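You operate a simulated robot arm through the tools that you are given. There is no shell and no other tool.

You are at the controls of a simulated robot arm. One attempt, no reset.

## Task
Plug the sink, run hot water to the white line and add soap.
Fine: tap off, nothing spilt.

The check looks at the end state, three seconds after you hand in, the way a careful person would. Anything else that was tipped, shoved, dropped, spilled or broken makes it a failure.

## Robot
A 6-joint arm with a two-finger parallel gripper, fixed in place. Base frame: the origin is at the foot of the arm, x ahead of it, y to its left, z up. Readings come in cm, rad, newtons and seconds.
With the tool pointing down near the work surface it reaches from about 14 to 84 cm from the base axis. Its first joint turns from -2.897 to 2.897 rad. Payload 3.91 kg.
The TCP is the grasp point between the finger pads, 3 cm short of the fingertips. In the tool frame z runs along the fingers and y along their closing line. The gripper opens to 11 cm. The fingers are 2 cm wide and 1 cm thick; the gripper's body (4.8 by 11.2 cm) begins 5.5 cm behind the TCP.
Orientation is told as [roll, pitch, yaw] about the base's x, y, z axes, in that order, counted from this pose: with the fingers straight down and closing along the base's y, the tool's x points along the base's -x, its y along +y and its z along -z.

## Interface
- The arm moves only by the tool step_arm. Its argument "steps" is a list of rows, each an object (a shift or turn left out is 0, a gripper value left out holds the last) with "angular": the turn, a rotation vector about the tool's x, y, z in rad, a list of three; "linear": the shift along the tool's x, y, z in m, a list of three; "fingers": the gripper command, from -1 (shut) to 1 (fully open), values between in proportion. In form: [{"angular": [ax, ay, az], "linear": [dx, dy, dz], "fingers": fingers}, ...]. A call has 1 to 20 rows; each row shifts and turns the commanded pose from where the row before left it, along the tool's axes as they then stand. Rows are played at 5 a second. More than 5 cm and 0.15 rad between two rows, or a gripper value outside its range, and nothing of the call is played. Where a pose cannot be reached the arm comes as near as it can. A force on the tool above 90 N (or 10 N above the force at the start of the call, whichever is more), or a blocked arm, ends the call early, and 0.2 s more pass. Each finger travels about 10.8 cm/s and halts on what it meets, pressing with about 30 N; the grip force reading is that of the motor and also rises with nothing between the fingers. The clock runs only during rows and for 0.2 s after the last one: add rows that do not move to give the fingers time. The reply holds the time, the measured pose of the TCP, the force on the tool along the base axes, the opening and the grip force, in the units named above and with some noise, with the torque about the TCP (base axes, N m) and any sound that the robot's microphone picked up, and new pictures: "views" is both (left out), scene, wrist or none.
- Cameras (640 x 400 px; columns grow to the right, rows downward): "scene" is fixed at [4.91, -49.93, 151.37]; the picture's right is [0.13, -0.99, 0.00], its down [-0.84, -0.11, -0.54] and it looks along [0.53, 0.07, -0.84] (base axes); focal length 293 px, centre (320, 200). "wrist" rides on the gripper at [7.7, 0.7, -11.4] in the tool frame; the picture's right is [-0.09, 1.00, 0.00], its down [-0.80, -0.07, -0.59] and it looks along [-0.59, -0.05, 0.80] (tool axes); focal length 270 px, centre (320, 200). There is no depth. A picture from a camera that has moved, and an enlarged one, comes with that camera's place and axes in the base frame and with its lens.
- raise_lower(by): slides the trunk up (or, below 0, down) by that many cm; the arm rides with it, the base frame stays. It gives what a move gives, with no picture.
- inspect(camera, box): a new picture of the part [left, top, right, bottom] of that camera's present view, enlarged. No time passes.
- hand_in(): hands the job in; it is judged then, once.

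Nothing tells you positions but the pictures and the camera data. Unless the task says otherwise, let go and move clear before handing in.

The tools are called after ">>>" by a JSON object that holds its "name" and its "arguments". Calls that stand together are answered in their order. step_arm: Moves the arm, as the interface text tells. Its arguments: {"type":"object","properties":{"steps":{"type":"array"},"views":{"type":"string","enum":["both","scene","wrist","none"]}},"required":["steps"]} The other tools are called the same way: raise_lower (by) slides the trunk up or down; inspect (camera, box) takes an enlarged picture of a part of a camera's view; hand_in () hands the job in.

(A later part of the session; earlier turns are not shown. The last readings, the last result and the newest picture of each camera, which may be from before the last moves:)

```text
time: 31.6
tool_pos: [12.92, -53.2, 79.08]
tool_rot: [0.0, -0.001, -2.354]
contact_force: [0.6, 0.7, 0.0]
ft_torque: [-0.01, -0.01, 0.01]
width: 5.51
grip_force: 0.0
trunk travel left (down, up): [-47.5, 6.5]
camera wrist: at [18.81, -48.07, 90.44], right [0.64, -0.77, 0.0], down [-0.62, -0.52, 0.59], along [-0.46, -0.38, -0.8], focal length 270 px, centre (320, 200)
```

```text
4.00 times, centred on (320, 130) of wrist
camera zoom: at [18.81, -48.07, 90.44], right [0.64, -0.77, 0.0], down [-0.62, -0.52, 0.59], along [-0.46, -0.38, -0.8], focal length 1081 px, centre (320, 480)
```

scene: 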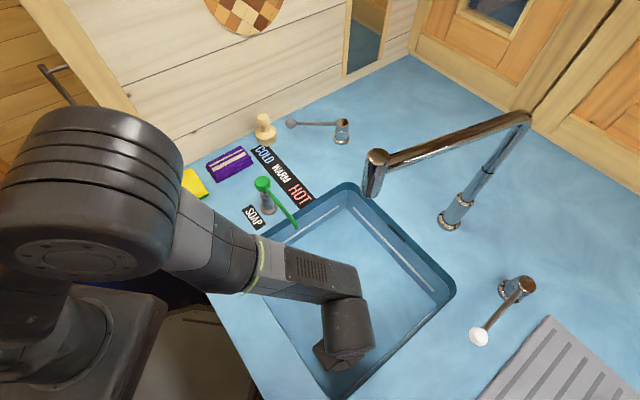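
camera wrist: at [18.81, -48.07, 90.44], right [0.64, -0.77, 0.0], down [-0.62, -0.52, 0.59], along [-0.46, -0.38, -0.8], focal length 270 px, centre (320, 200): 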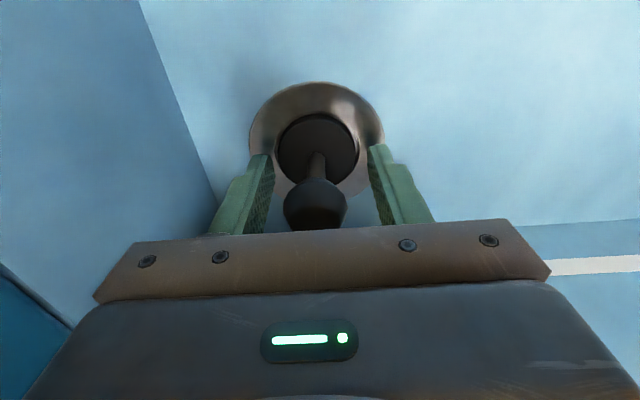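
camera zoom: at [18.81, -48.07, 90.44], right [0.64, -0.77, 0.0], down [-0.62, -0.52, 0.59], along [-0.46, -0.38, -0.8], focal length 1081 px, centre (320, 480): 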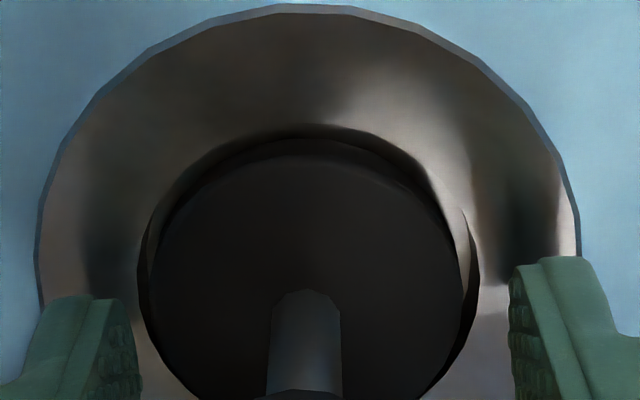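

The plug appears to have dropped into the recess. I'll open a bit more, back straight up and look again from above.

>>> {"name": "step_arm", "arguments": {"steps": [{"linear": [0, 0, -0.01], "fingers": 0.1}, {"linear": [0, 0, -0.02]}, {"linear": [0, 0, -0.03]}, {"linear": [0, 0, -0.04]}, {"linear": [0, 0, -0.04]}, {"linear": [0, 0, -0.04]}, {"linear": [0, 0, -0.04]}, {"linear": [0, 0, -0.04]}, {}], "views": "both"}}

>>> {"name": "inspect", "arguments": {"camera": "wrist", "box": [260, 20, 390, 110]}}

```text
time: 33.6
tool_pos: [13.13, -53.09, 105.06]
tool_rot: [0.0, 0.0, -2.355]
contact_force: [-1.6, 0.0, 0.5]
ft_torque: [0.0, -0.01, -0.02]
width: 6.05
grip_force: 0.0
trunk travel left (down, up): [-47.5, 6.5]
camera wrist: at [19.03, -47.97, 116.47], right [0.64, -0.77, 0.0], down [-0.62, -0.52, 0.59], along [-0.46, -0.38, -0.8], focal length 270 px, centre (320, 200)
```

scene: 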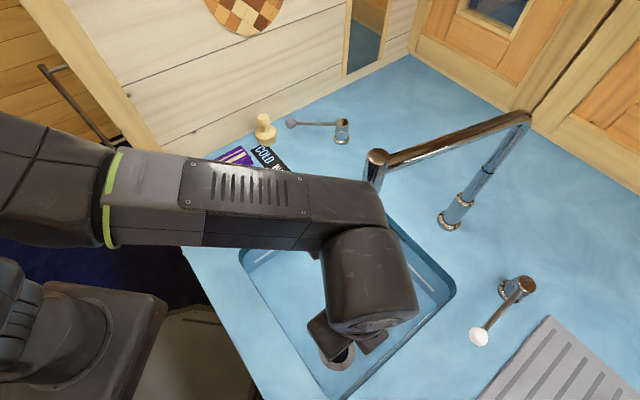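
wrist: 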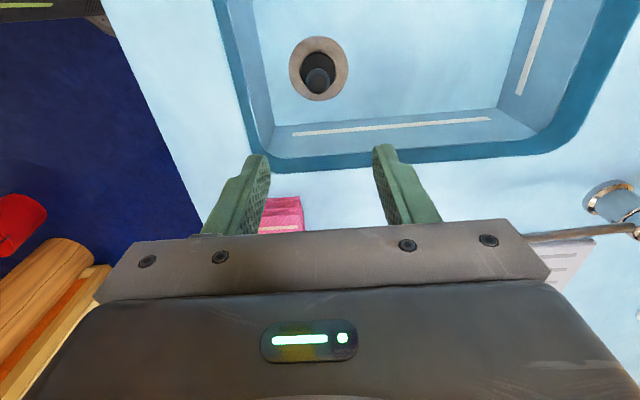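

```text
4.44 times, centred on (325, 65) of wrist
camera zoom: at [19.03, -47.97, 116.47], right [0.64, -0.77, 0.0], down [-0.62, -0.52, 0.59], along [-0.46, -0.38, -0.8], focal length 1201 px, centre (298, 800)
```

zoom: 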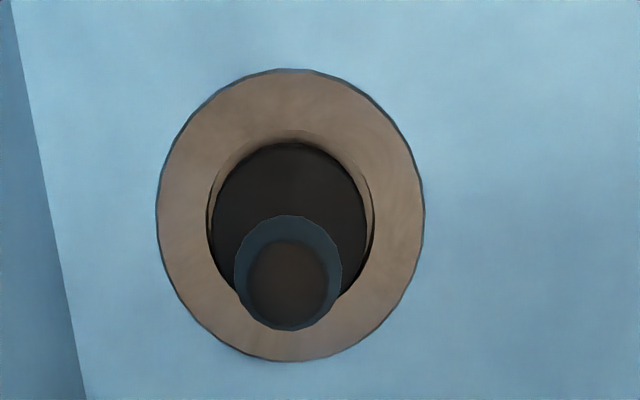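

The plug is properly seated in the drain. Next is the temperature lever, with its pivot near (64.8, -48.3) and its handle pointing toward +y past COLD. I'll yaw the tool back to 0, close the fingers as a pusher, and route around the spout.

>>> {"name": "step_arm", "arguments": {"steps": [{"angular": [0, 0, -0.14], "linear": [0, 0, -0.01], "fingers": -1}, {"angular": [0, 0, -0.14], "linear": [0, 0, -0.01]}, {"angular": [0, 0, -0.14], "linear": [0, 0, -0.01]}, {"angular": [0, 0, -0.14]}, {"angular": [0, 0, -0.14]}, {"angular": [0, 0, -0.14]}, {"angular": [0, 0, -0.14]}, {"angular": [0, 0, -0.14]}, {"angular": [0, 0, -0.14]}, {"angular": [0, 0, -0.14]}, {"angular": [0, 0, -0.14]}, {"angular": [0, 0, -0.14]}, {"angular": [0, 0, -0.14]}, {"angular": [0, 0, -0.14]}, {"angular": [0, 0, -0.14]}, {"angular": [0, 0, -0.14]}, {"angular": [0, 0, -0.115]}], "views": "none"}}

>>> {"name": "step_arm", "arguments": {"steps": [{"linear": [-0.015, 0.045, 0]}, {"linear": [-0.015, 0.045, 0]}, {"linear": [-0.015, 0.045, 0]}, {"linear": [-0.015, 0.045, 0]}, {"linear": [-0.015, 0.045, 0]}, {}], "views": "both"}}

```text
time: 37.2
tool_pos: [12.86, -53.02, 108.12]
tool_rot: [0.002, -0.001, 0.003]
contact_force: [-0.1, 0.4, 0.5]
ft_torque: [-0.01, -0.03, -0.01]
width: 0.0
grip_force: 29.9
trunk travel left (down, up): [-47.5, 6.5]
```

```text
time: 38.6
tool_pos: [20.36, -30.6, 107.99]
tool_rot: [0.001, 0.001, 0.0]
contact_force: [0.0, -0.4, 0.8]
ft_torque: [-0.01, 0.0, 0.03]
width: 0.01
grip_force: 29.9
trunk travel left (down, up): [-47.5, 6.5]
camera wrist: at [12.7, -29.83, 119.4], right [0.09, 1.0, 0.0], down [0.8, -0.07, 0.59], along [0.59, -0.05, -0.8], focal length 270 px, centre (320, 200)
```

scene: 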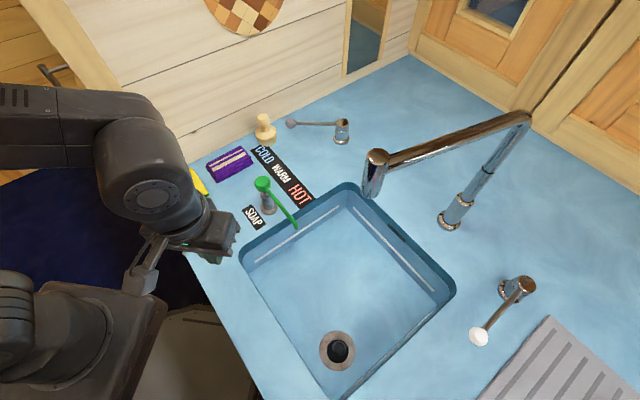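
wrist: 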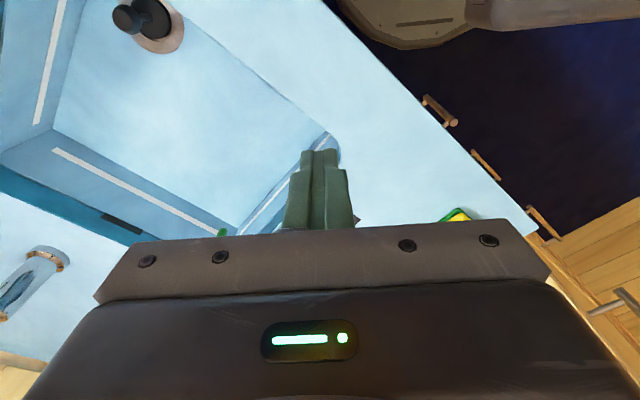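

Raising a little and moving over the counter to approach the temperature lever from above.

>>> {"name": "step_arm", "arguments": {"steps": [{"linear": [0, 0, -0.04]}, {"linear": [-0.043, 0.003, 0]}, {"linear": [-0.043, 0.003, 0]}, {"linear": [-0.043, 0.003, 0]}, {"linear": [-0.043, 0.003, 0]}, {"linear": [-0.043, 0.003, 0]}, {"linear": [-0.043, 0.003, 0]}, {"linear": [-0.043, 0.003, 0]}, {}], "views": "both"}}

```text
time: 40.6
tool_pos: [50.35, -28.67, 112.09]
tool_rot: [0.001, 0.001, 0.002]
contact_force: [0.0, 0.7, 0.0]
ft_torque: [0.02, -0.03, 0.02]
width: 0.02
grip_force: 29.4
trunk travel left (down, up): [-47.5, 6.5]
camera wrist: at [42.72, -27.7, 123.49], right [0.09, 1.0, 0.0], down [0.8, -0.07, 0.59], along [0.59, -0.05, -0.8], focal length 270 px, centre (320, 200)
```

scene: 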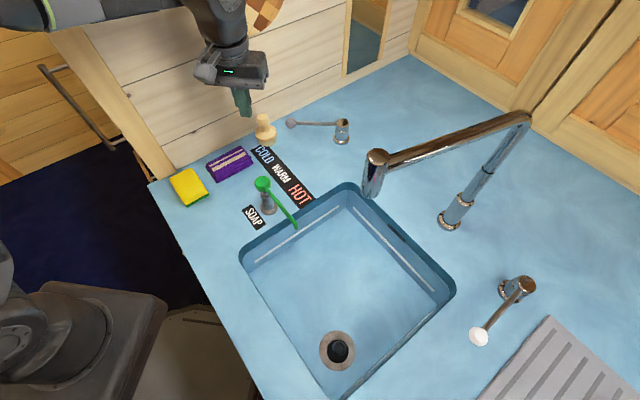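
wrist: 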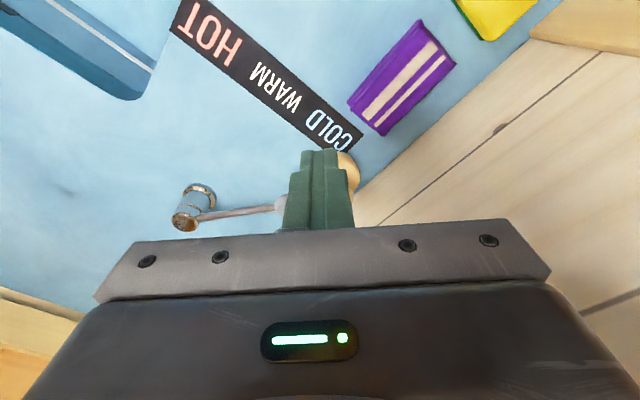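

From this view the lever pivot is near (64.3, -47.5) and the ball end near (63.6, -34.3). I'm moving to the far (+x) side of the handle, still high.

>>> {"name": "step_arm", "arguments": {"steps": [{"linear": [-0.0403, -0.0205, 0]}, {"linear": [-0.0403, -0.0205, 0]}, {"linear": [-0.0403, -0.0205, 0]}, {"linear": [-0.0403, -0.0205, 0]}, {"linear": [0, 0, 0.03]}, {}], "views": "both"}}

>>> {"name": "inspect", "arguments": {"camera": "scene", "box": [230, 70, 390, 170]}}

>>> {"name": "inspect", "arguments": {"camera": "wrist", "box": [220, 80, 420, 240]}}

```text
time: 42.0
tool_pos: [66.19, -37.15, 109.43]
tool_rot: [0.002, -0.006, -0.004]
contact_force: [0.2, -0.7, -0.6]
ft_torque: [-0.01, -0.02, -0.01]
width: 0.0
grip_force: 30.0
trunk travel left (down, up): [-47.5, 6.5]
camera wrist: at [58.48, -36.45, 120.83], right [0.09, 1.0, 0.0], down [0.8, -0.07, 0.6], along [0.6, -0.05, -0.8], focal length 270 px, centre (320, 200)
```

scene: 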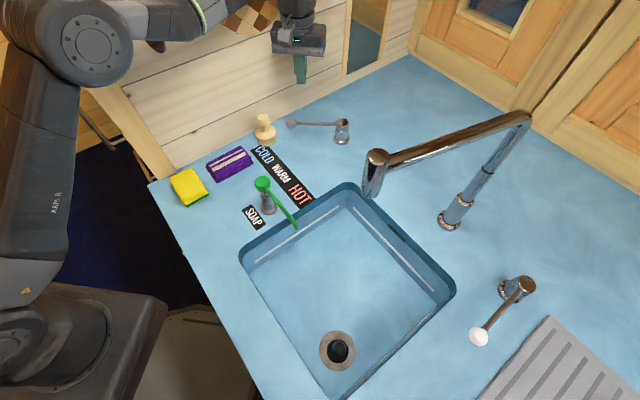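
wrist: 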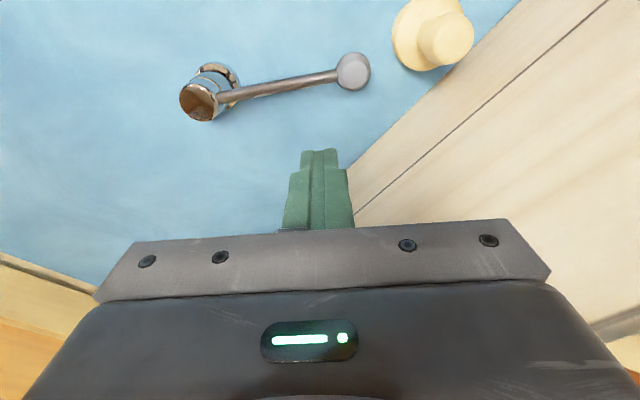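

```text
4.00 times, centred on (310, 120) of scene
camera zoom: at [4.91, -49.93, 151.37], right [0.13, -0.99, 0.0], down [-0.84, -0.11, -0.54], along [0.53, 0.07, -0.84], focal length 1172 px, centre (360, 520)
```

zoom: 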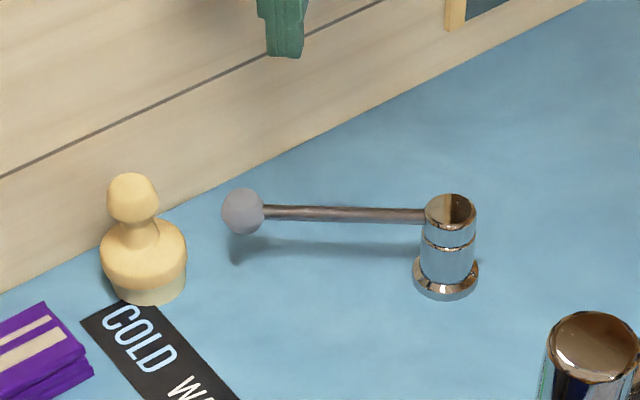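

```text
2.50 times, centred on (320, 160) of wrist
camera zoom: at [58.48, -36.45, 120.83], right [0.09, 1.0, 0.0], down [0.8, -0.07, 0.6], along [0.6, -0.05, -0.8], focal length 676 px, centre (320, 300)
```

zoom: 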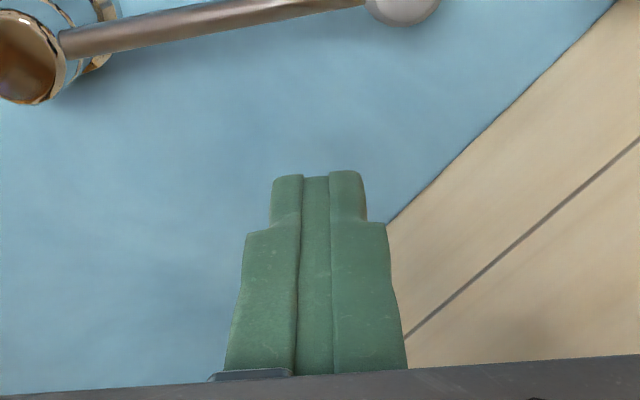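

The fingers are about 2.5 cm beyond the handle on its far side, with clearance to the wall. Descending so the closed fingertips sit beside the handle.

>>> {"name": "step_arm", "arguments": {"steps": [{"linear": [0, 0, 0.03]}, {"linear": [0, 0, 0.03]}, {"linear": [0, 0, 0.03]}, {"linear": [0, 0, 0.02]}, {"linear": [0, 0, 0.018]}, {}], "views": "both"}}

>>> {"name": "inspect", "arguments": {"camera": "scene", "box": [230, 70, 390, 170]}}

```text
time: 43.4
tool_pos: [66.3, -37.21, 96.46]
tool_rot: [0.002, -0.005, -0.002]
contact_force: [1.1, 1.0, 0.4]
ft_torque: [0.08, 0.02, 0.0]
width: 0.02
grip_force: 30.3
trunk travel left (down, up): [-47.5, 6.5]
camera wrist: at [58.48, -36.45, 107.94], right [0.09, 1.0, 0.0], down [0.8, -0.07, 0.6], along [0.6, -0.05, -0.8], focal length 270 px, centre (320, 200)
```

scene: 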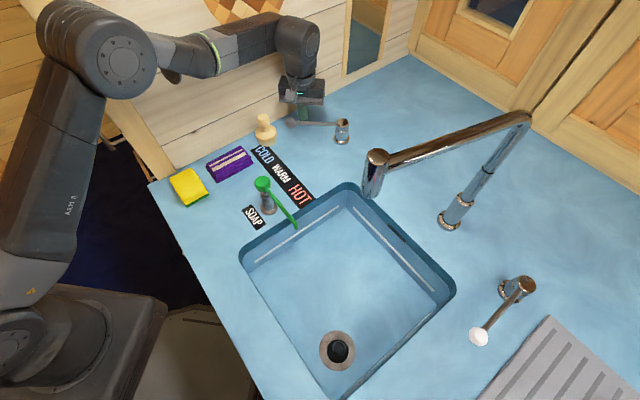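
wrist: 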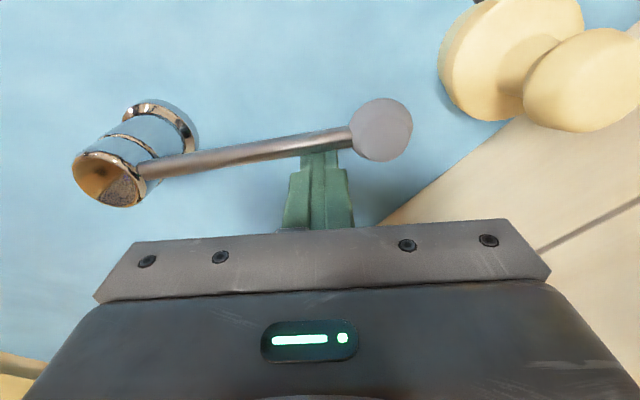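

```text
4.00 times, centred on (310, 120) of scene
camera zoom: at [4.91, -49.93, 151.37], right [0.13, -0.99, 0.0], down [-0.84, -0.11, -0.54], along [0.53, 0.07, -0.84], focal length 1172 px, centre (360, 520)
```

zoom: 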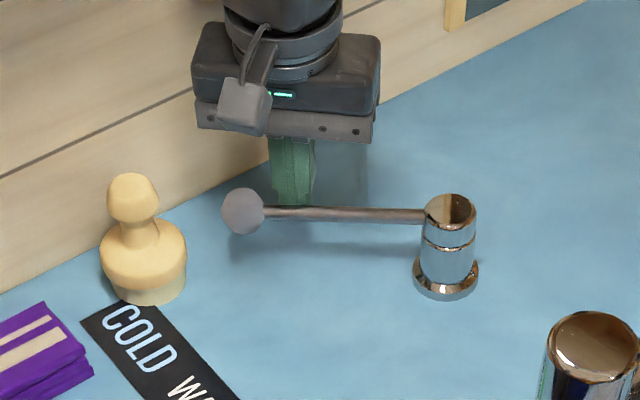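

The fingertips are behind the handle, so I'm sweeping it along an arc toward HOT, starting with the first part of the travel.

>>> {"name": "step_arm", "arguments": {"steps": [{"linear": [0.0117, 0.0019, 0]}, {"linear": [0.0117, 0.0019, 0]}, {"linear": [0.0092, -0.0012, 0]}, {"linear": [0.0091, -0.0011, 0]}, {"linear": [0.0089, -0.0028, 0]}, {"linear": [0.0088, -0.0028, 0]}, {}], "views": "both"}}

```text
time: 45.0
tool_pos: [60.67, -37.0, 96.16]
tool_rot: [0.0, 0.0, 0.0]
contact_force: [-0.1, 0.3, 0.3]
ft_torque: [-0.01, -0.01, 0.02]
width: 0.0
grip_force: 29.8
trunk travel left (down, up): [-47.5, 6.5]
camera wrist: at [52.97, -36.25, 107.64], right [0.09, 1.0, 0.0], down [0.8, -0.07, 0.59], along [0.59, -0.05, -0.8], focal length 270 px, centre (320, 200)
```

scene: 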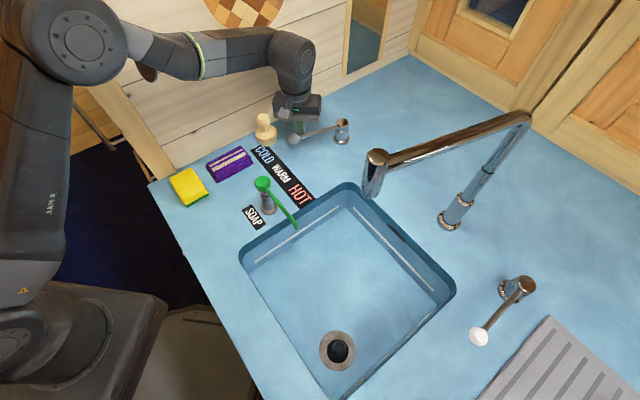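
wrist: 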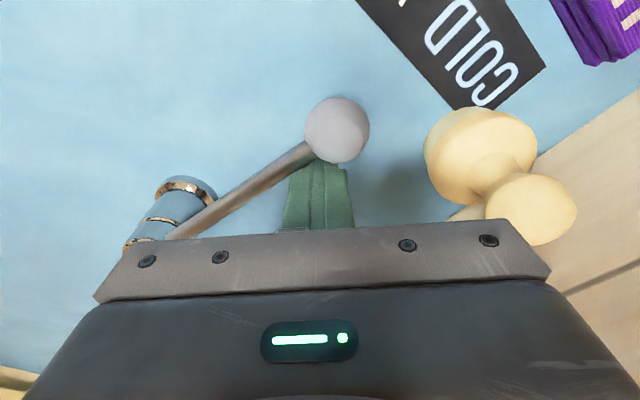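

The lever turns easily toward WARM. Continuing along the arc to HOT.

>>> {"name": "step_arm", "arguments": {"steps": [{"linear": [0.0082, -0.005, 0]}, {"linear": [0.0082, -0.005, 0]}, {"linear": [0.0073, -0.0062, 0]}, {"linear": [0.0073, -0.0062, 0]}, {"linear": [0.0062, -0.007, 0]}, {"linear": [0.0062, -0.007, 0]}, {}], "views": "both"}}

```text
time: 46.6
tool_pos: [56.35, -40.78, 96.18]
tool_rot: [0.001, 0.0, 0.001]
contact_force: [0.9, -0.3, 2.9]
ft_torque: [-0.02, 0.06, 0.02]
width: 0.0
grip_force: 29.9
trunk travel left (down, up): [-47.5, 6.5]
camera wrist: at [48.66, -40.04, 107.63], right [0.09, 1.0, 0.0], down [0.8, -0.07, 0.59], along [0.59, -0.05, -0.8], focal length 270 px, centre (320, 200)
```

scene: 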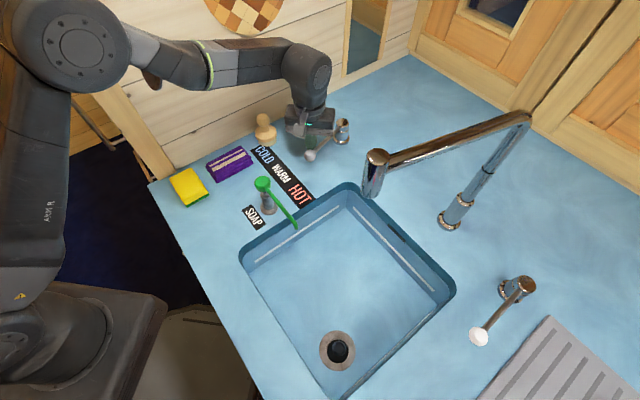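
wrist: 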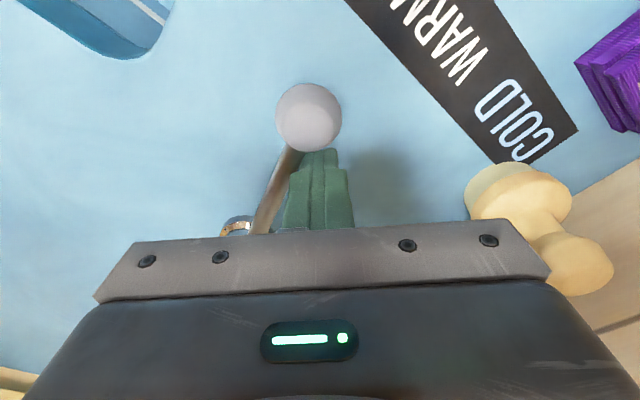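

The handle is at about 60°, past WARM. Continuing until it reaches its hot-side stop.

>>> {"name": "step_arm", "arguments": {"steps": [{"linear": [0.005, -0.0078, 0]}, {"linear": [0.005, -0.0078, 0]}, {"linear": [0.0036, -0.0085, 0]}, {"linear": [0.0036, -0.0085, 0]}, {}], "views": "both"}}

```text
time: 47.8
tool_pos: [54.8, -44.07, 96.35]
tool_rot: [0.0, 0.0, 0.0]
contact_force: [0.4, -0.6, -0.3]
ft_torque: [-0.01, -0.02, -0.01]
width: 0.0
grip_force: 30.2
trunk travel left (down, up): [-47.5, 6.5]
camera wrist: at [47.07, -43.28, 107.57], right [0.09, 1.0, 0.0], down [0.8, -0.07, 0.59], along [0.59, -0.05, -0.8], focal length 270 px, centre (320, 200)
```

scene: 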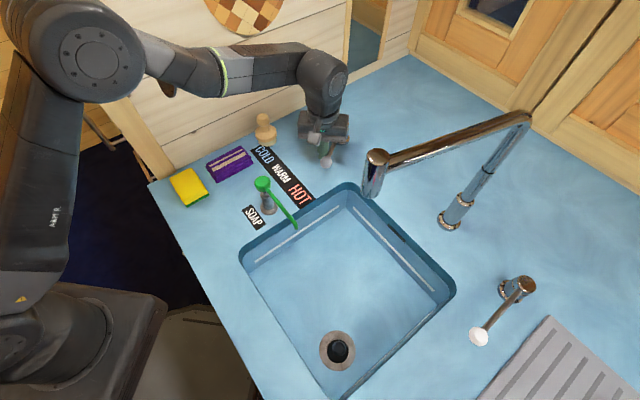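
wrist: 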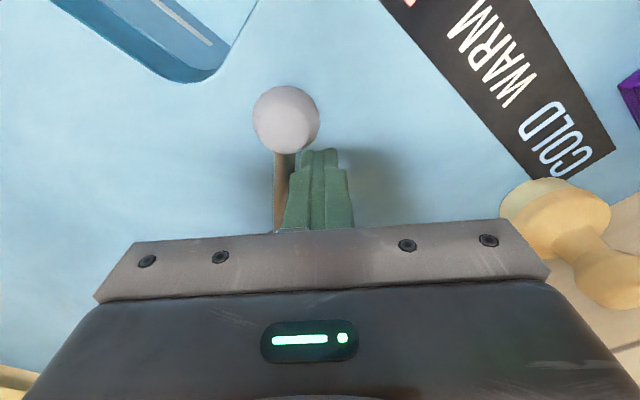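

Still moving freely. I'll push a little further to find the stop.

>>> {"name": "step_arm", "arguments": {"steps": [{"linear": [0.002, -0.009, 0]}, {"linear": [0.002, -0.009, 0]}, {"linear": [0.0005, -0.006, 0]}, {"linear": [0, -0.006, 0]}, {}], "views": "both"}}

```text
time: 49.0
tool_pos: [54.46, -45.84, 96.25]
tool_rot: [0.009, 0.004, 0.001]
contact_force: [-2.3, 75.8, -9.6]
ft_torque: [0.58, -0.07, -0.68]
width: 0.0
grip_force: 30.6
trunk travel left (down, up): [-47.5, 6.5]
camera wrist: at [46.8, -45.17, 107.73], right [0.09, 1.0, 0.01], down [0.8, -0.08, 0.59], along [0.59, -0.04, -0.81], focal length 270 px, centre (320, 200)
```

scene: 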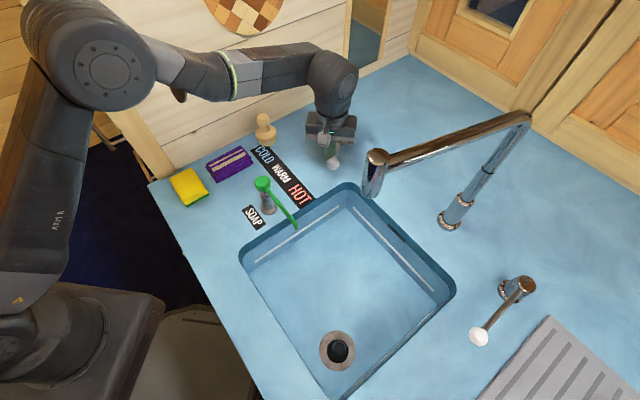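
wrist: 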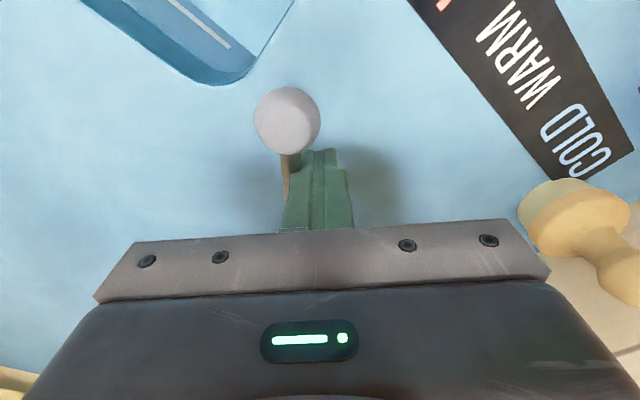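

The lever hit its stop on the hot side. I'm backing off, lifting clear and checking that it stays there.

>>> {"name": "step_arm", "arguments": {"steps": [{"linear": [0, 0.012, 0]}, {"linear": [0, 0.015, 0]}, {"linear": [0.003, 0.01, 0]}, {"linear": [0, 0, -0.03]}, {"linear": [0, 0, -0.04]}, {"linear": [0, 0, -0.04]}, {"linear": [0, 0, -0.04]}, {"linear": [0.04, 0.01, 0]}, {"linear": [0.045, 0.01, 0]}, {"linear": [0.045, 0.01, 0]}, {}], "views": "both"}}

>>> {"name": "inspect", "arguments": {"camera": "scene", "box": [230, 90, 390, 210]}}

```text
time: 51.4
tool_pos: [41.33, -40.25, 110.89]
tool_rot: [0.0, 0.0, 0.001]
contact_force: [-0.2, -0.4, 0.5]
ft_torque: [0.0, 0.0, -0.03]
width: 0.0
grip_force: 29.7
trunk travel left (down, up): [-47.5, 6.5]
camera wrist: at [33.6, -39.63, 122.23], right [0.09, 1.0, 0.0], down [0.8, -0.07, 0.59], along [0.59, -0.05, -0.8], focal length 270 px, centre (320, 200)
```

scene: 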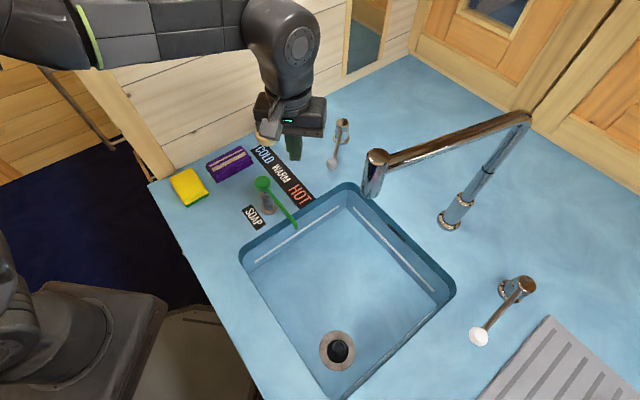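
wrist: 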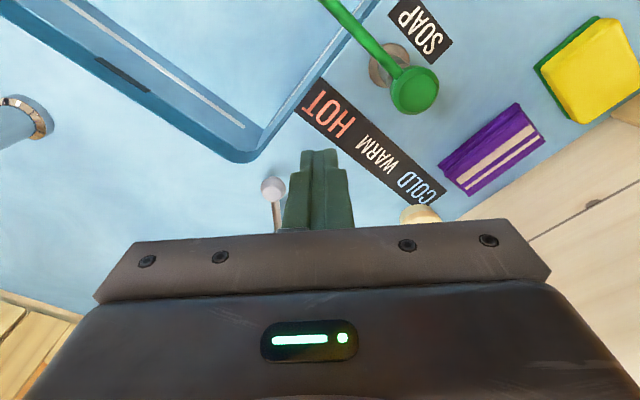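

```text
3.33 times, centred on (310, 150) of scene
camera zoom: at [4.91, -49.93, 151.37], right [0.13, -0.99, 0.0], down [-0.84, -0.11, -0.54], along [0.53, 0.07, -0.84], focal length 976 px, centre (353, 367)
```

zoom: 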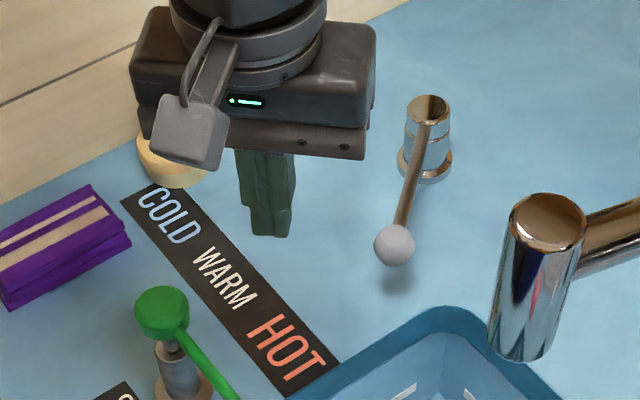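

The lever stayed at the hot stop. Now I'm travelling around the near side of the spout toward the right (white-ball) lever and yawing -45° so the fingers can straddle its handle.

>>> {"name": "step_arm", "arguments": {"steps": [{"linear": [0.0386, 0.0085, -0.002]}, {"linear": [0.0386, 0.0085, 0]}, {"linear": [0.0386, 0.0085, 0]}, {"linear": [0.0386, 0.0085, 0]}, {"linear": [0.0386, 0.0085, 0]}, {"linear": [0.03, -0.035, 0]}, {"linear": [0.03, -0.035, 0]}, {"linear": [0.03, -0.035, 0]}, {"linear": [0.03, -0.035, 0]}, {"linear": [0, -0.04, 0]}, {"linear": [0, -0.04, 0]}, {"linear": [0, -0.04, 0]}, {"linear": [0, -0.04, 0]}, {"angular": [0, 0, 0.131], "fingers": 0.0}, {"angular": [0, 0, 0.131]}, {"angular": [0, 0, 0.131]}, {"angular": [0, 0, 0.131]}, {"angular": [0, 0, 0.131]}, {"angular": [0, 0, 0.131]}, {}], "views": "both"}}

>>> {"name": "inspect", "arguments": {"camera": "scene", "box": [440, 250, 600, 370]}}

```text
time: 55.6
tool_pos: [9.56, -66.08, 111.35]
tool_rot: [0.001, 0.001, -0.79]
contact_force: [0.8, -0.4, 1.3]
ft_torque: [0.02, -0.03, 0.0]
width: 5.51
grip_force: 0.0
trunk travel left (down, up): [-47.5, 6.5]
camera wrist: at [4.64, -60.13, 122.8], right [0.77, 0.64, 0.0], down [0.51, -0.62, 0.59], along [0.38, -0.46, -0.8], focal length 270 px, centre (320, 200)
```

scene: 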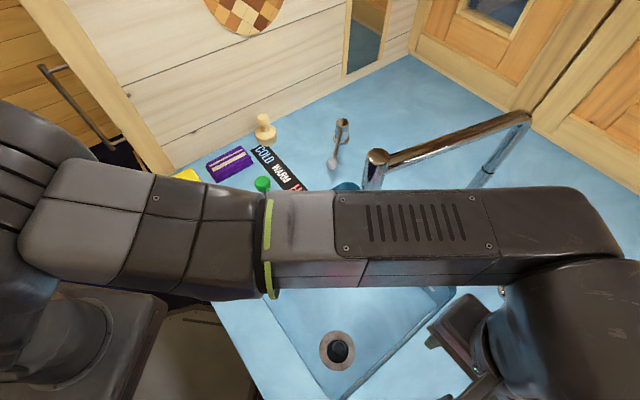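
wrist: 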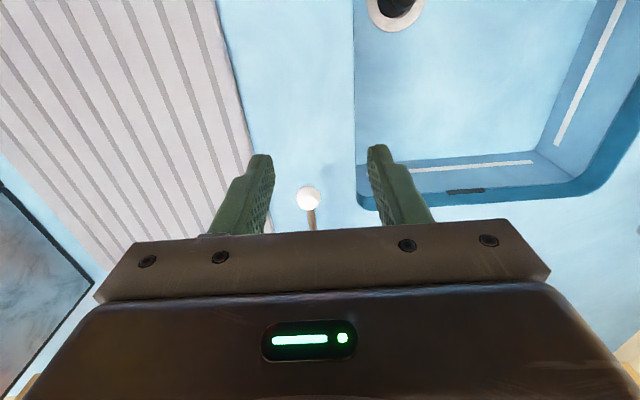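

```text
3.33 times, centred on (520, 310) of scene
camera zoom: at [4.91, -49.93, 151.37], right [0.13, -0.99, 0.0], down [-0.84, -0.11, -0.54], along [0.53, 0.07, -0.84], focal length 976 px, centre (-347, -167)
```

zoom: 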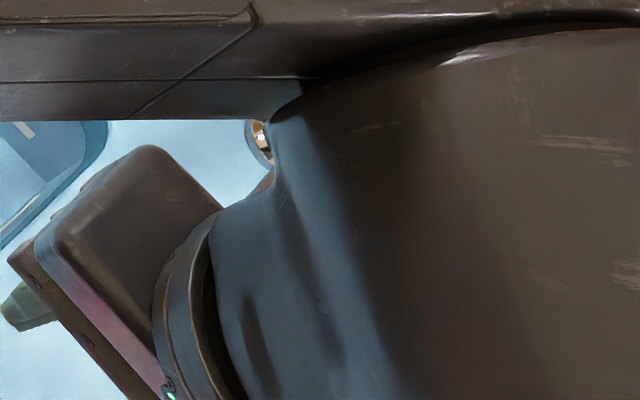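

The ball is confirmed at about (15.4, -75.4). I'm moving over the handle just behind the ball.

>>> {"name": "step_arm", "arguments": {"steps": [{"linear": [-0.034, -0.006, 0]}, {"linear": [-0.034, -0.006, 0]}, {"linear": [-0.034, -0.006, 0]}, {"linear": [-0.033, -0.0065, 0]}, {"linear": [0, 0, 0.03]}, {}], "views": "both"}}

>>> {"name": "inspect", "arguments": {"camera": "wrist", "box": [220, 40, 420, 240]}}

```text
time: 57.0
tool_pos: [15.97, -74.19, 108.05]
tool_rot: [0.0, 0.0, -0.788]
contact_force: [-0.4, -0.7, -0.9]
ft_torque: [0.02, 0.0, 0.02]
width: 5.47
grip_force: 0.0
out of reach, approached as far as the arm can: row 3, 4
trunk travel left (down, up): [-47.5, 6.5]
camera wrist: at [11.09, -68.11, 119.45], right [0.77, 0.64, 0.0], down [0.52, -0.62, 0.59], along [0.38, -0.46, -0.8], focal length 270 px, centre (320, 200)
```

scene: 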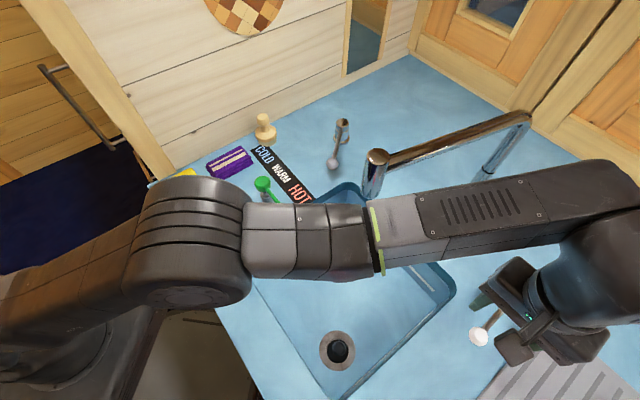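
wrist: 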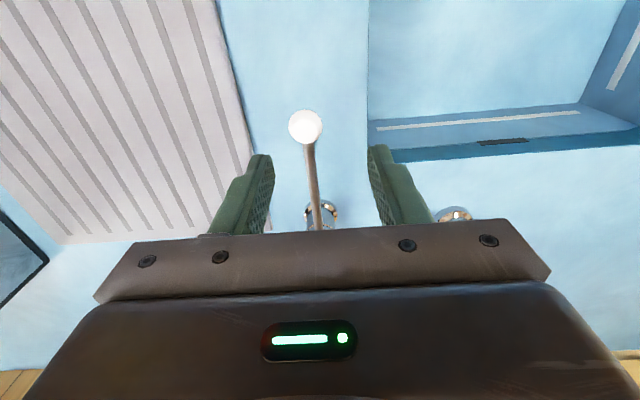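

```text
2.00 times, centred on (320, 140) of wrist
camera zoom: at [11.09, -68.11, 119.45], right [0.77, 0.64, 0.0], down [0.52, -0.62, 0.59], along [0.38, -0.46, -0.8], focal length 541 px, centre (320, 320)
```

zoom: 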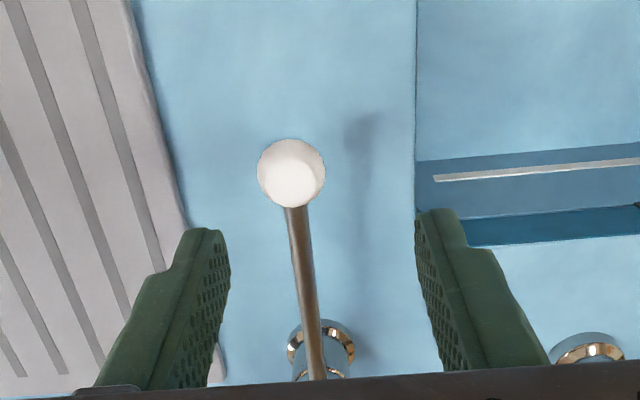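

The commanded spot is just out of reach at this height, but reach improves lower down. The fingers straddle the handle laterally, so I'll widen a bit and descend partway, then check.

>>> {"name": "step_arm", "arguments": {"steps": [{"linear": [0, -0.003, 0.015], "fingers": 0.25}, {"linear": [0, 0, 0.02]}, {"linear": [0, 0, 0.015]}, {}], "views": "both"}}

```text
time: 58.0
tool_pos: [15.76, -74.36, 103.01]
tool_rot: [-0.001, 0.0, -0.788]
contact_force: [0.8, -0.3, 0.1]
ft_torque: [-0.01, 0.02, -0.01]
width: 6.89
grip_force: 0.1
trunk travel left (down, up): [-47.5, 6.5]
camera wrist: at [10.79, -68.36, 114.43], right [0.77, 0.64, 0.0], down [0.52, -0.62, 0.59], along [0.38, -0.46, -0.8], focal length 270 px, centre (320, 200)
```

scene: 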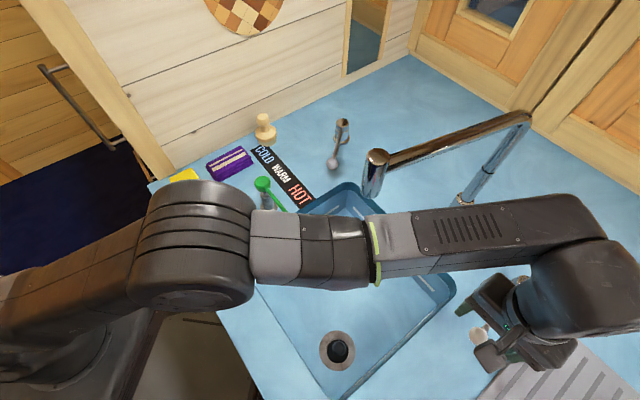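
wrist: 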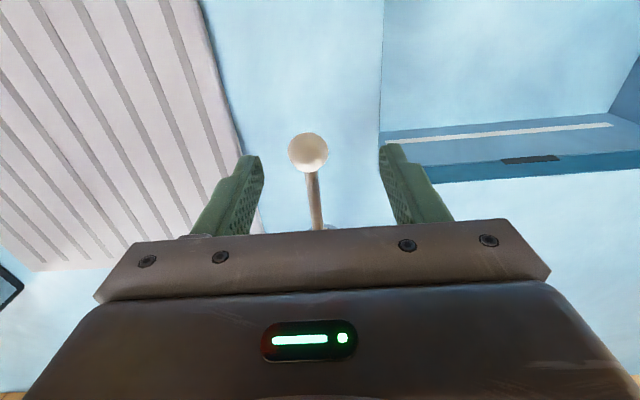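

The ball is slightly off-centre between the fingers. I'll centre it and descend so the fingers straddle the ball.

>>> {"name": "step_arm", "arguments": {"steps": [{"linear": [0, -0.009, 0.01]}, {"linear": [-0.004, 0, 0.015]}, {"linear": [0, 0, 0.015]}, {"linear": [0, 0, 0.015]}, {}], "views": "both"}}

>>> {"name": "inspect", "arguments": {"camera": "wrist", "box": [220, 80, 420, 240]}}

```text
time: 59.2
tool_pos: [15.29, -75.35, 97.37]
tool_rot: [0.0, -0.001, -0.788]
contact_force: [-0.7, 0.3, 0.2]
ft_torque: [0.02, 0.01, 0.03]
width: 6.88
grip_force: 0.0
trunk travel left (down, up): [-47.5, 6.5]
camera wrist: at [10.31, -69.39, 108.87], right [0.77, 0.64, 0.0], down [0.52, -0.62, 0.59], along [0.38, -0.46, -0.8], focal length 270 px, centre (320, 200)
```

scene: 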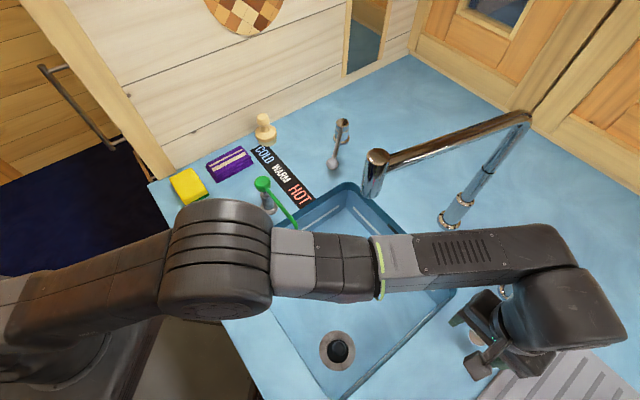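
wrist: 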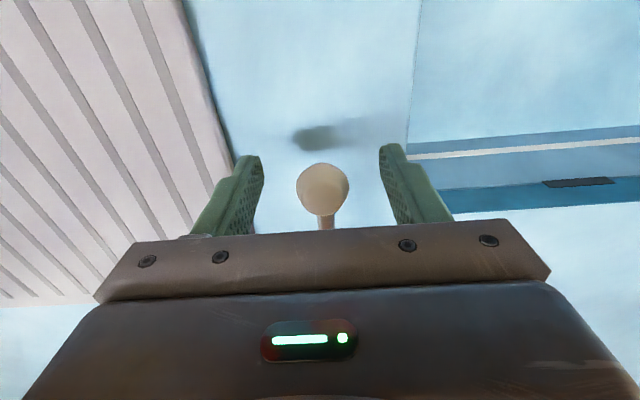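

```text
2.50 times, centred on (320, 160) of wrist
camera zoom: at [10.31, -69.39, 108.87], right [0.77, 0.64, 0.0], down [0.52, -0.62, 0.59], along [0.38, -0.46, -0.8], focal length 676 px, centre (320, 300)
```

zoom: 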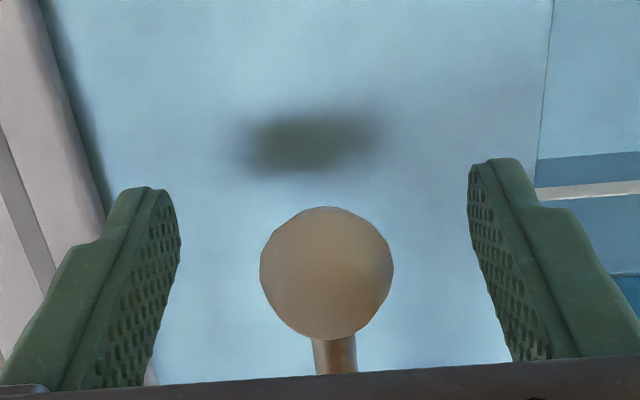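

The ball is between the fingers at (15.4, -75.4, 97). I'll grasp it gently so I can move the lever either way and close it again quickly.

>>> {"name": "step_arm", "arguments": {"steps": [{"fingers": -0.3}, {"fingers": -1}, {"fingers": -1}, {"fingers": -1}], "views": "wrist"}}

```text
time: 60.2
tool_pos: [15.34, -75.37, 97.49]
tool_rot: [0.0, -0.001, -0.786]
contact_force: [1.0, 3.6, -0.2]
ft_torque: [0.12, 0.05, 0.08]
width: 3.12
grip_force: 45.3
trunk travel left (down, up): [-47.5, 6.5]
camera wrist: at [10.35, -69.35, 108.89], right [0.77, 0.64, 0.0], down [0.52, -0.62, 0.59], along [0.38, -0.46, -0.8], focal length 270 px, centre (320, 200)
```

wrist: 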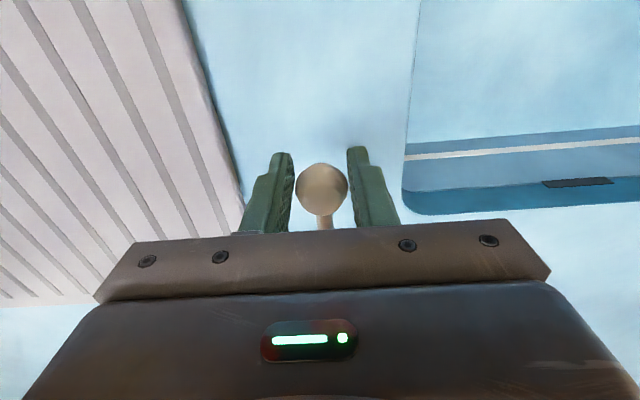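

Gripped at 3.1 cm. Testing a small push to the left (toward the sink).

>>> {"name": "step_arm", "arguments": {"steps": [{"linear": [0, 0.004, 0]}, {"linear": [0, 0.004, 0]}, {}], "views": "none"}}

```text
time: 61.0
tool_pos: [15.3, -75.37, 97.46]
tool_rot: [-0.004, -0.006, -0.789]
contact_force: [-26.1, -48.0, 8.8]
ft_torque: [-0.63, 0.39, -0.44]
width: 3.1
grip_force: 45.5
trunk travel left (down, up): [-47.5, 6.5]
```

That's blocked to the left. Returning and testing a small push to the right.

>>> {"name": "step_arm", "arguments": {"steps": [{"linear": [0, -0.004, 0]}, {"linear": [0, -0.004, 0]}, {"linear": [0, -0.003, 0]}, {}], "views": "none"}}

```text
time: 62.0
tool_pos: [15.3, -75.41, 97.53]
tool_rot: [0.003, -0.001, -0.783]
contact_force: [0.6, -5.6, 12.4]
ft_torque: [-0.59, -0.69, 0.25]
width: 3.12
grip_force: 44.8
trunk travel left (down, up): [-47.5, 6.5]
```

>>> {"name": "step_arm", "arguments": {"steps": [{"linear": [0, -0.003, 0]}, {"linear": [0, -0.003, 0]}, {}], "views": "none"}}

```text
time: 62.8
tool_pos: [15.27, -75.39, 97.51]
tool_rot: [0.003, 0.004, -0.782]
contact_force: [32.5, 42.3, 0.0]
ft_torque: [0.57, -0.52, 0.62]
width: 3.13
grip_force: 44.9
trunk travel left (down, up): [-47.5, 6.5]
```

It's blocked both ways sideways, so this lever must lift (tilt up and down). Returning to neutral and testing a small lift.

>>> {"name": "step_arm", "arguments": {"steps": [{"linear": [0, 0.004, 0]}, {"linear": [0, 0.004, 0]}, {}, {"linear": [0, 0, -0.003]}, {"linear": [0, 0, -0.003]}, {}], "views": "wrist"}}

```text
time: 64.2
tool_pos: [15.42, -75.36, 97.96]
tool_rot: [0.0, 0.001, -0.786]
contact_force: [10.9, 8.0, -9.5]
ft_torque: [1.06, 0.88, 0.07]
width: 3.11
grip_force: 45.7
trunk travel left (down, up): [-47.5, 6.5]
camera wrist: at [10.38, -69.34, 109.41], right [0.77, 0.64, 0.0], down [0.52, -0.62, 0.59], along [0.38, -0.46, -0.8], focal length 270 px, centre (320, 200)
```

wrist: 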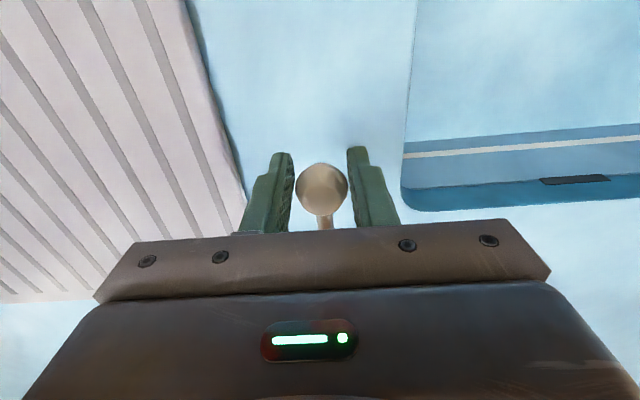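

The ball moved up with modest force, so it's a lift lever. Lifting further while listening for water.

>>> {"name": "step_arm", "arguments": {"steps": [{"linear": [0, 0, -0.004]}, {"linear": [0, 0, -0.004]}, {"linear": [0, 0, -0.004]}, {}], "views": "both"}}

```text
time: 65.2
tool_pos: [15.43, -75.45, 99.2]
tool_rot: [0.001, 0.0, -0.787]
contact_force: [8.8, -1.3, -9.6]
ft_torque: [0.88, 0.81, 0.03]
width: 3.11
grip_force: 45.5
trunk travel left (down, up): [-47.5, 6.5]
camera wrist: at [10.46, -69.44, 110.63], right [0.77, 0.64, 0.0], down [0.52, -0.62, 0.59], along [0.38, -0.46, -0.8], focal length 270 px, centre (320, 200)
```

scene: 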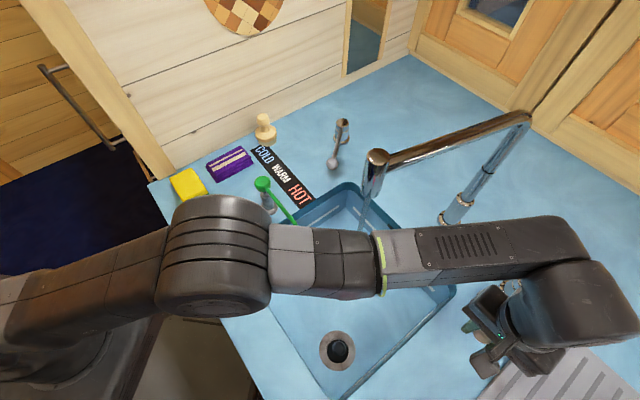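
wrist: 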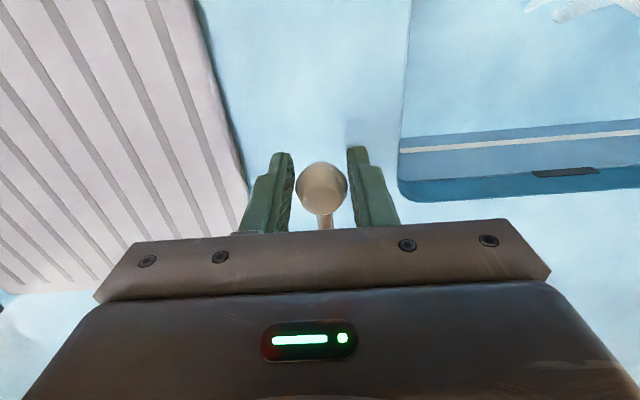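

Water is now running from the spout. I'll zoom in on the stream and the splash.

>>> {"name": "inspect", "arguments": {"camera": "scene", "box": [330, 140, 450, 240]}}

>>> {"name": "inspect", "arguments": {"camera": "wrist", "box": [400, 0, 640, 220]}}

>>> {"name": "inspect", "arguments": {"camera": "scene", "box": [260, 280, 400, 390]}}

```text
4.00 times, centred on (390, 190) of scene
camera zoom: at [4.91, -49.93, 151.37], right [0.13, -0.99, 0.0], down [-0.84, -0.11, -0.54], along [0.53, 0.07, -0.84], focal length 1172 px, centre (40, 240)
```

zoom: 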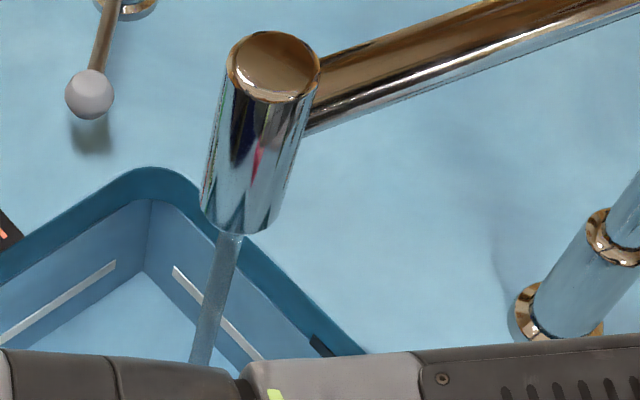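

```text
1.82 times, centred on (520, 110) of wrist
camera zoom: at [10.46, -69.44, 110.63], right [0.77, 0.64, 0.0], down [0.52, -0.62, 0.59], along [0.38, -0.46, -0.8], focal length 491 px, centre (-44, 364)
```

zoom: 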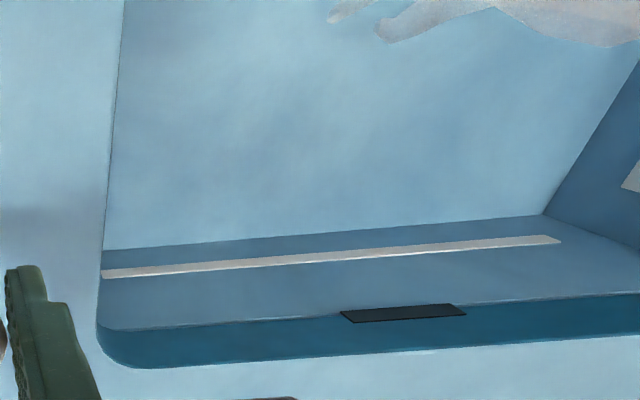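

```text
3.64 times, centred on (330, 335) of scene
camera zoom: at [4.91, -49.93, 151.37], right [0.13, -0.99, 0.0], down [-0.84, -0.11, -0.54], along [0.53, 0.07, -0.84], focal length 1065 px, centre (284, -291)
```

zoom: 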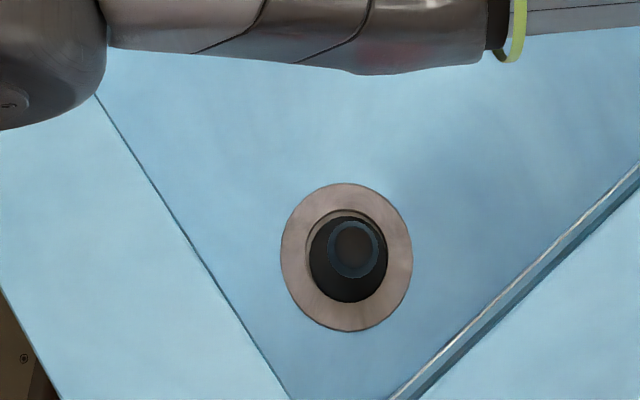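

The flow is moderate with no splashing outside. I'll hold here and let it run, watching the level.

>>> {"name": "step_arm", "arguments": {"steps": [{}, {}, {}, {}, {}, {}, {}, {}, {}, {}], "views": "both"}}

```text
time: 67.4
tool_pos: [15.39, -75.53, 99.28]
tool_rot: [0.0, 0.001, -0.788]
contact_force: [9.6, -7.5, -2.7]
ft_torque: [-0.06, -0.16, 0.04]
width: 3.11
grip_force: 45.2
trunk travel left (down, up): [-47.5, 6.5]
camera wrist: at [10.45, -69.44, 110.66], right [0.77, 0.64, 0.0], down [0.52, -0.62, 0.59], along [0.38, -0.46, -0.8], focal length 270 px, centre (320, 200)
```

scene: 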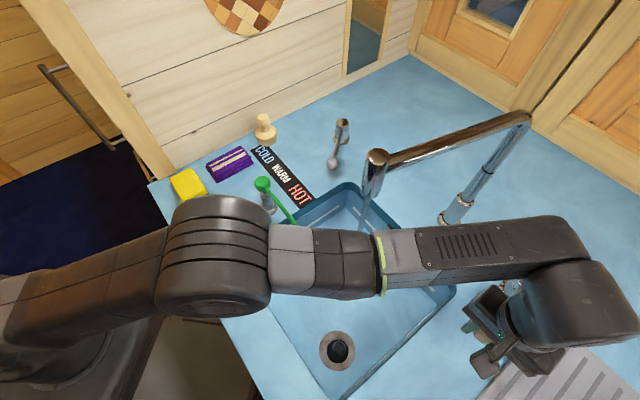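
wrist: 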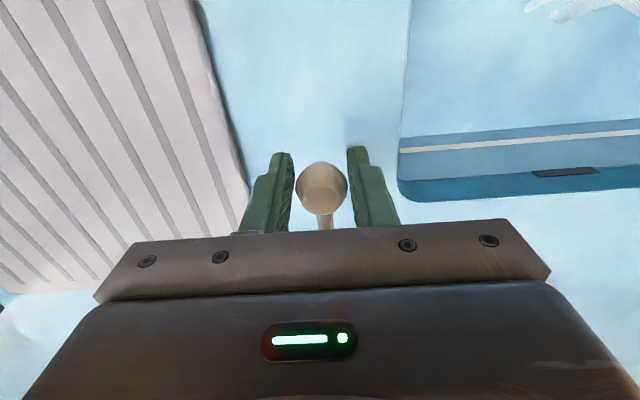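

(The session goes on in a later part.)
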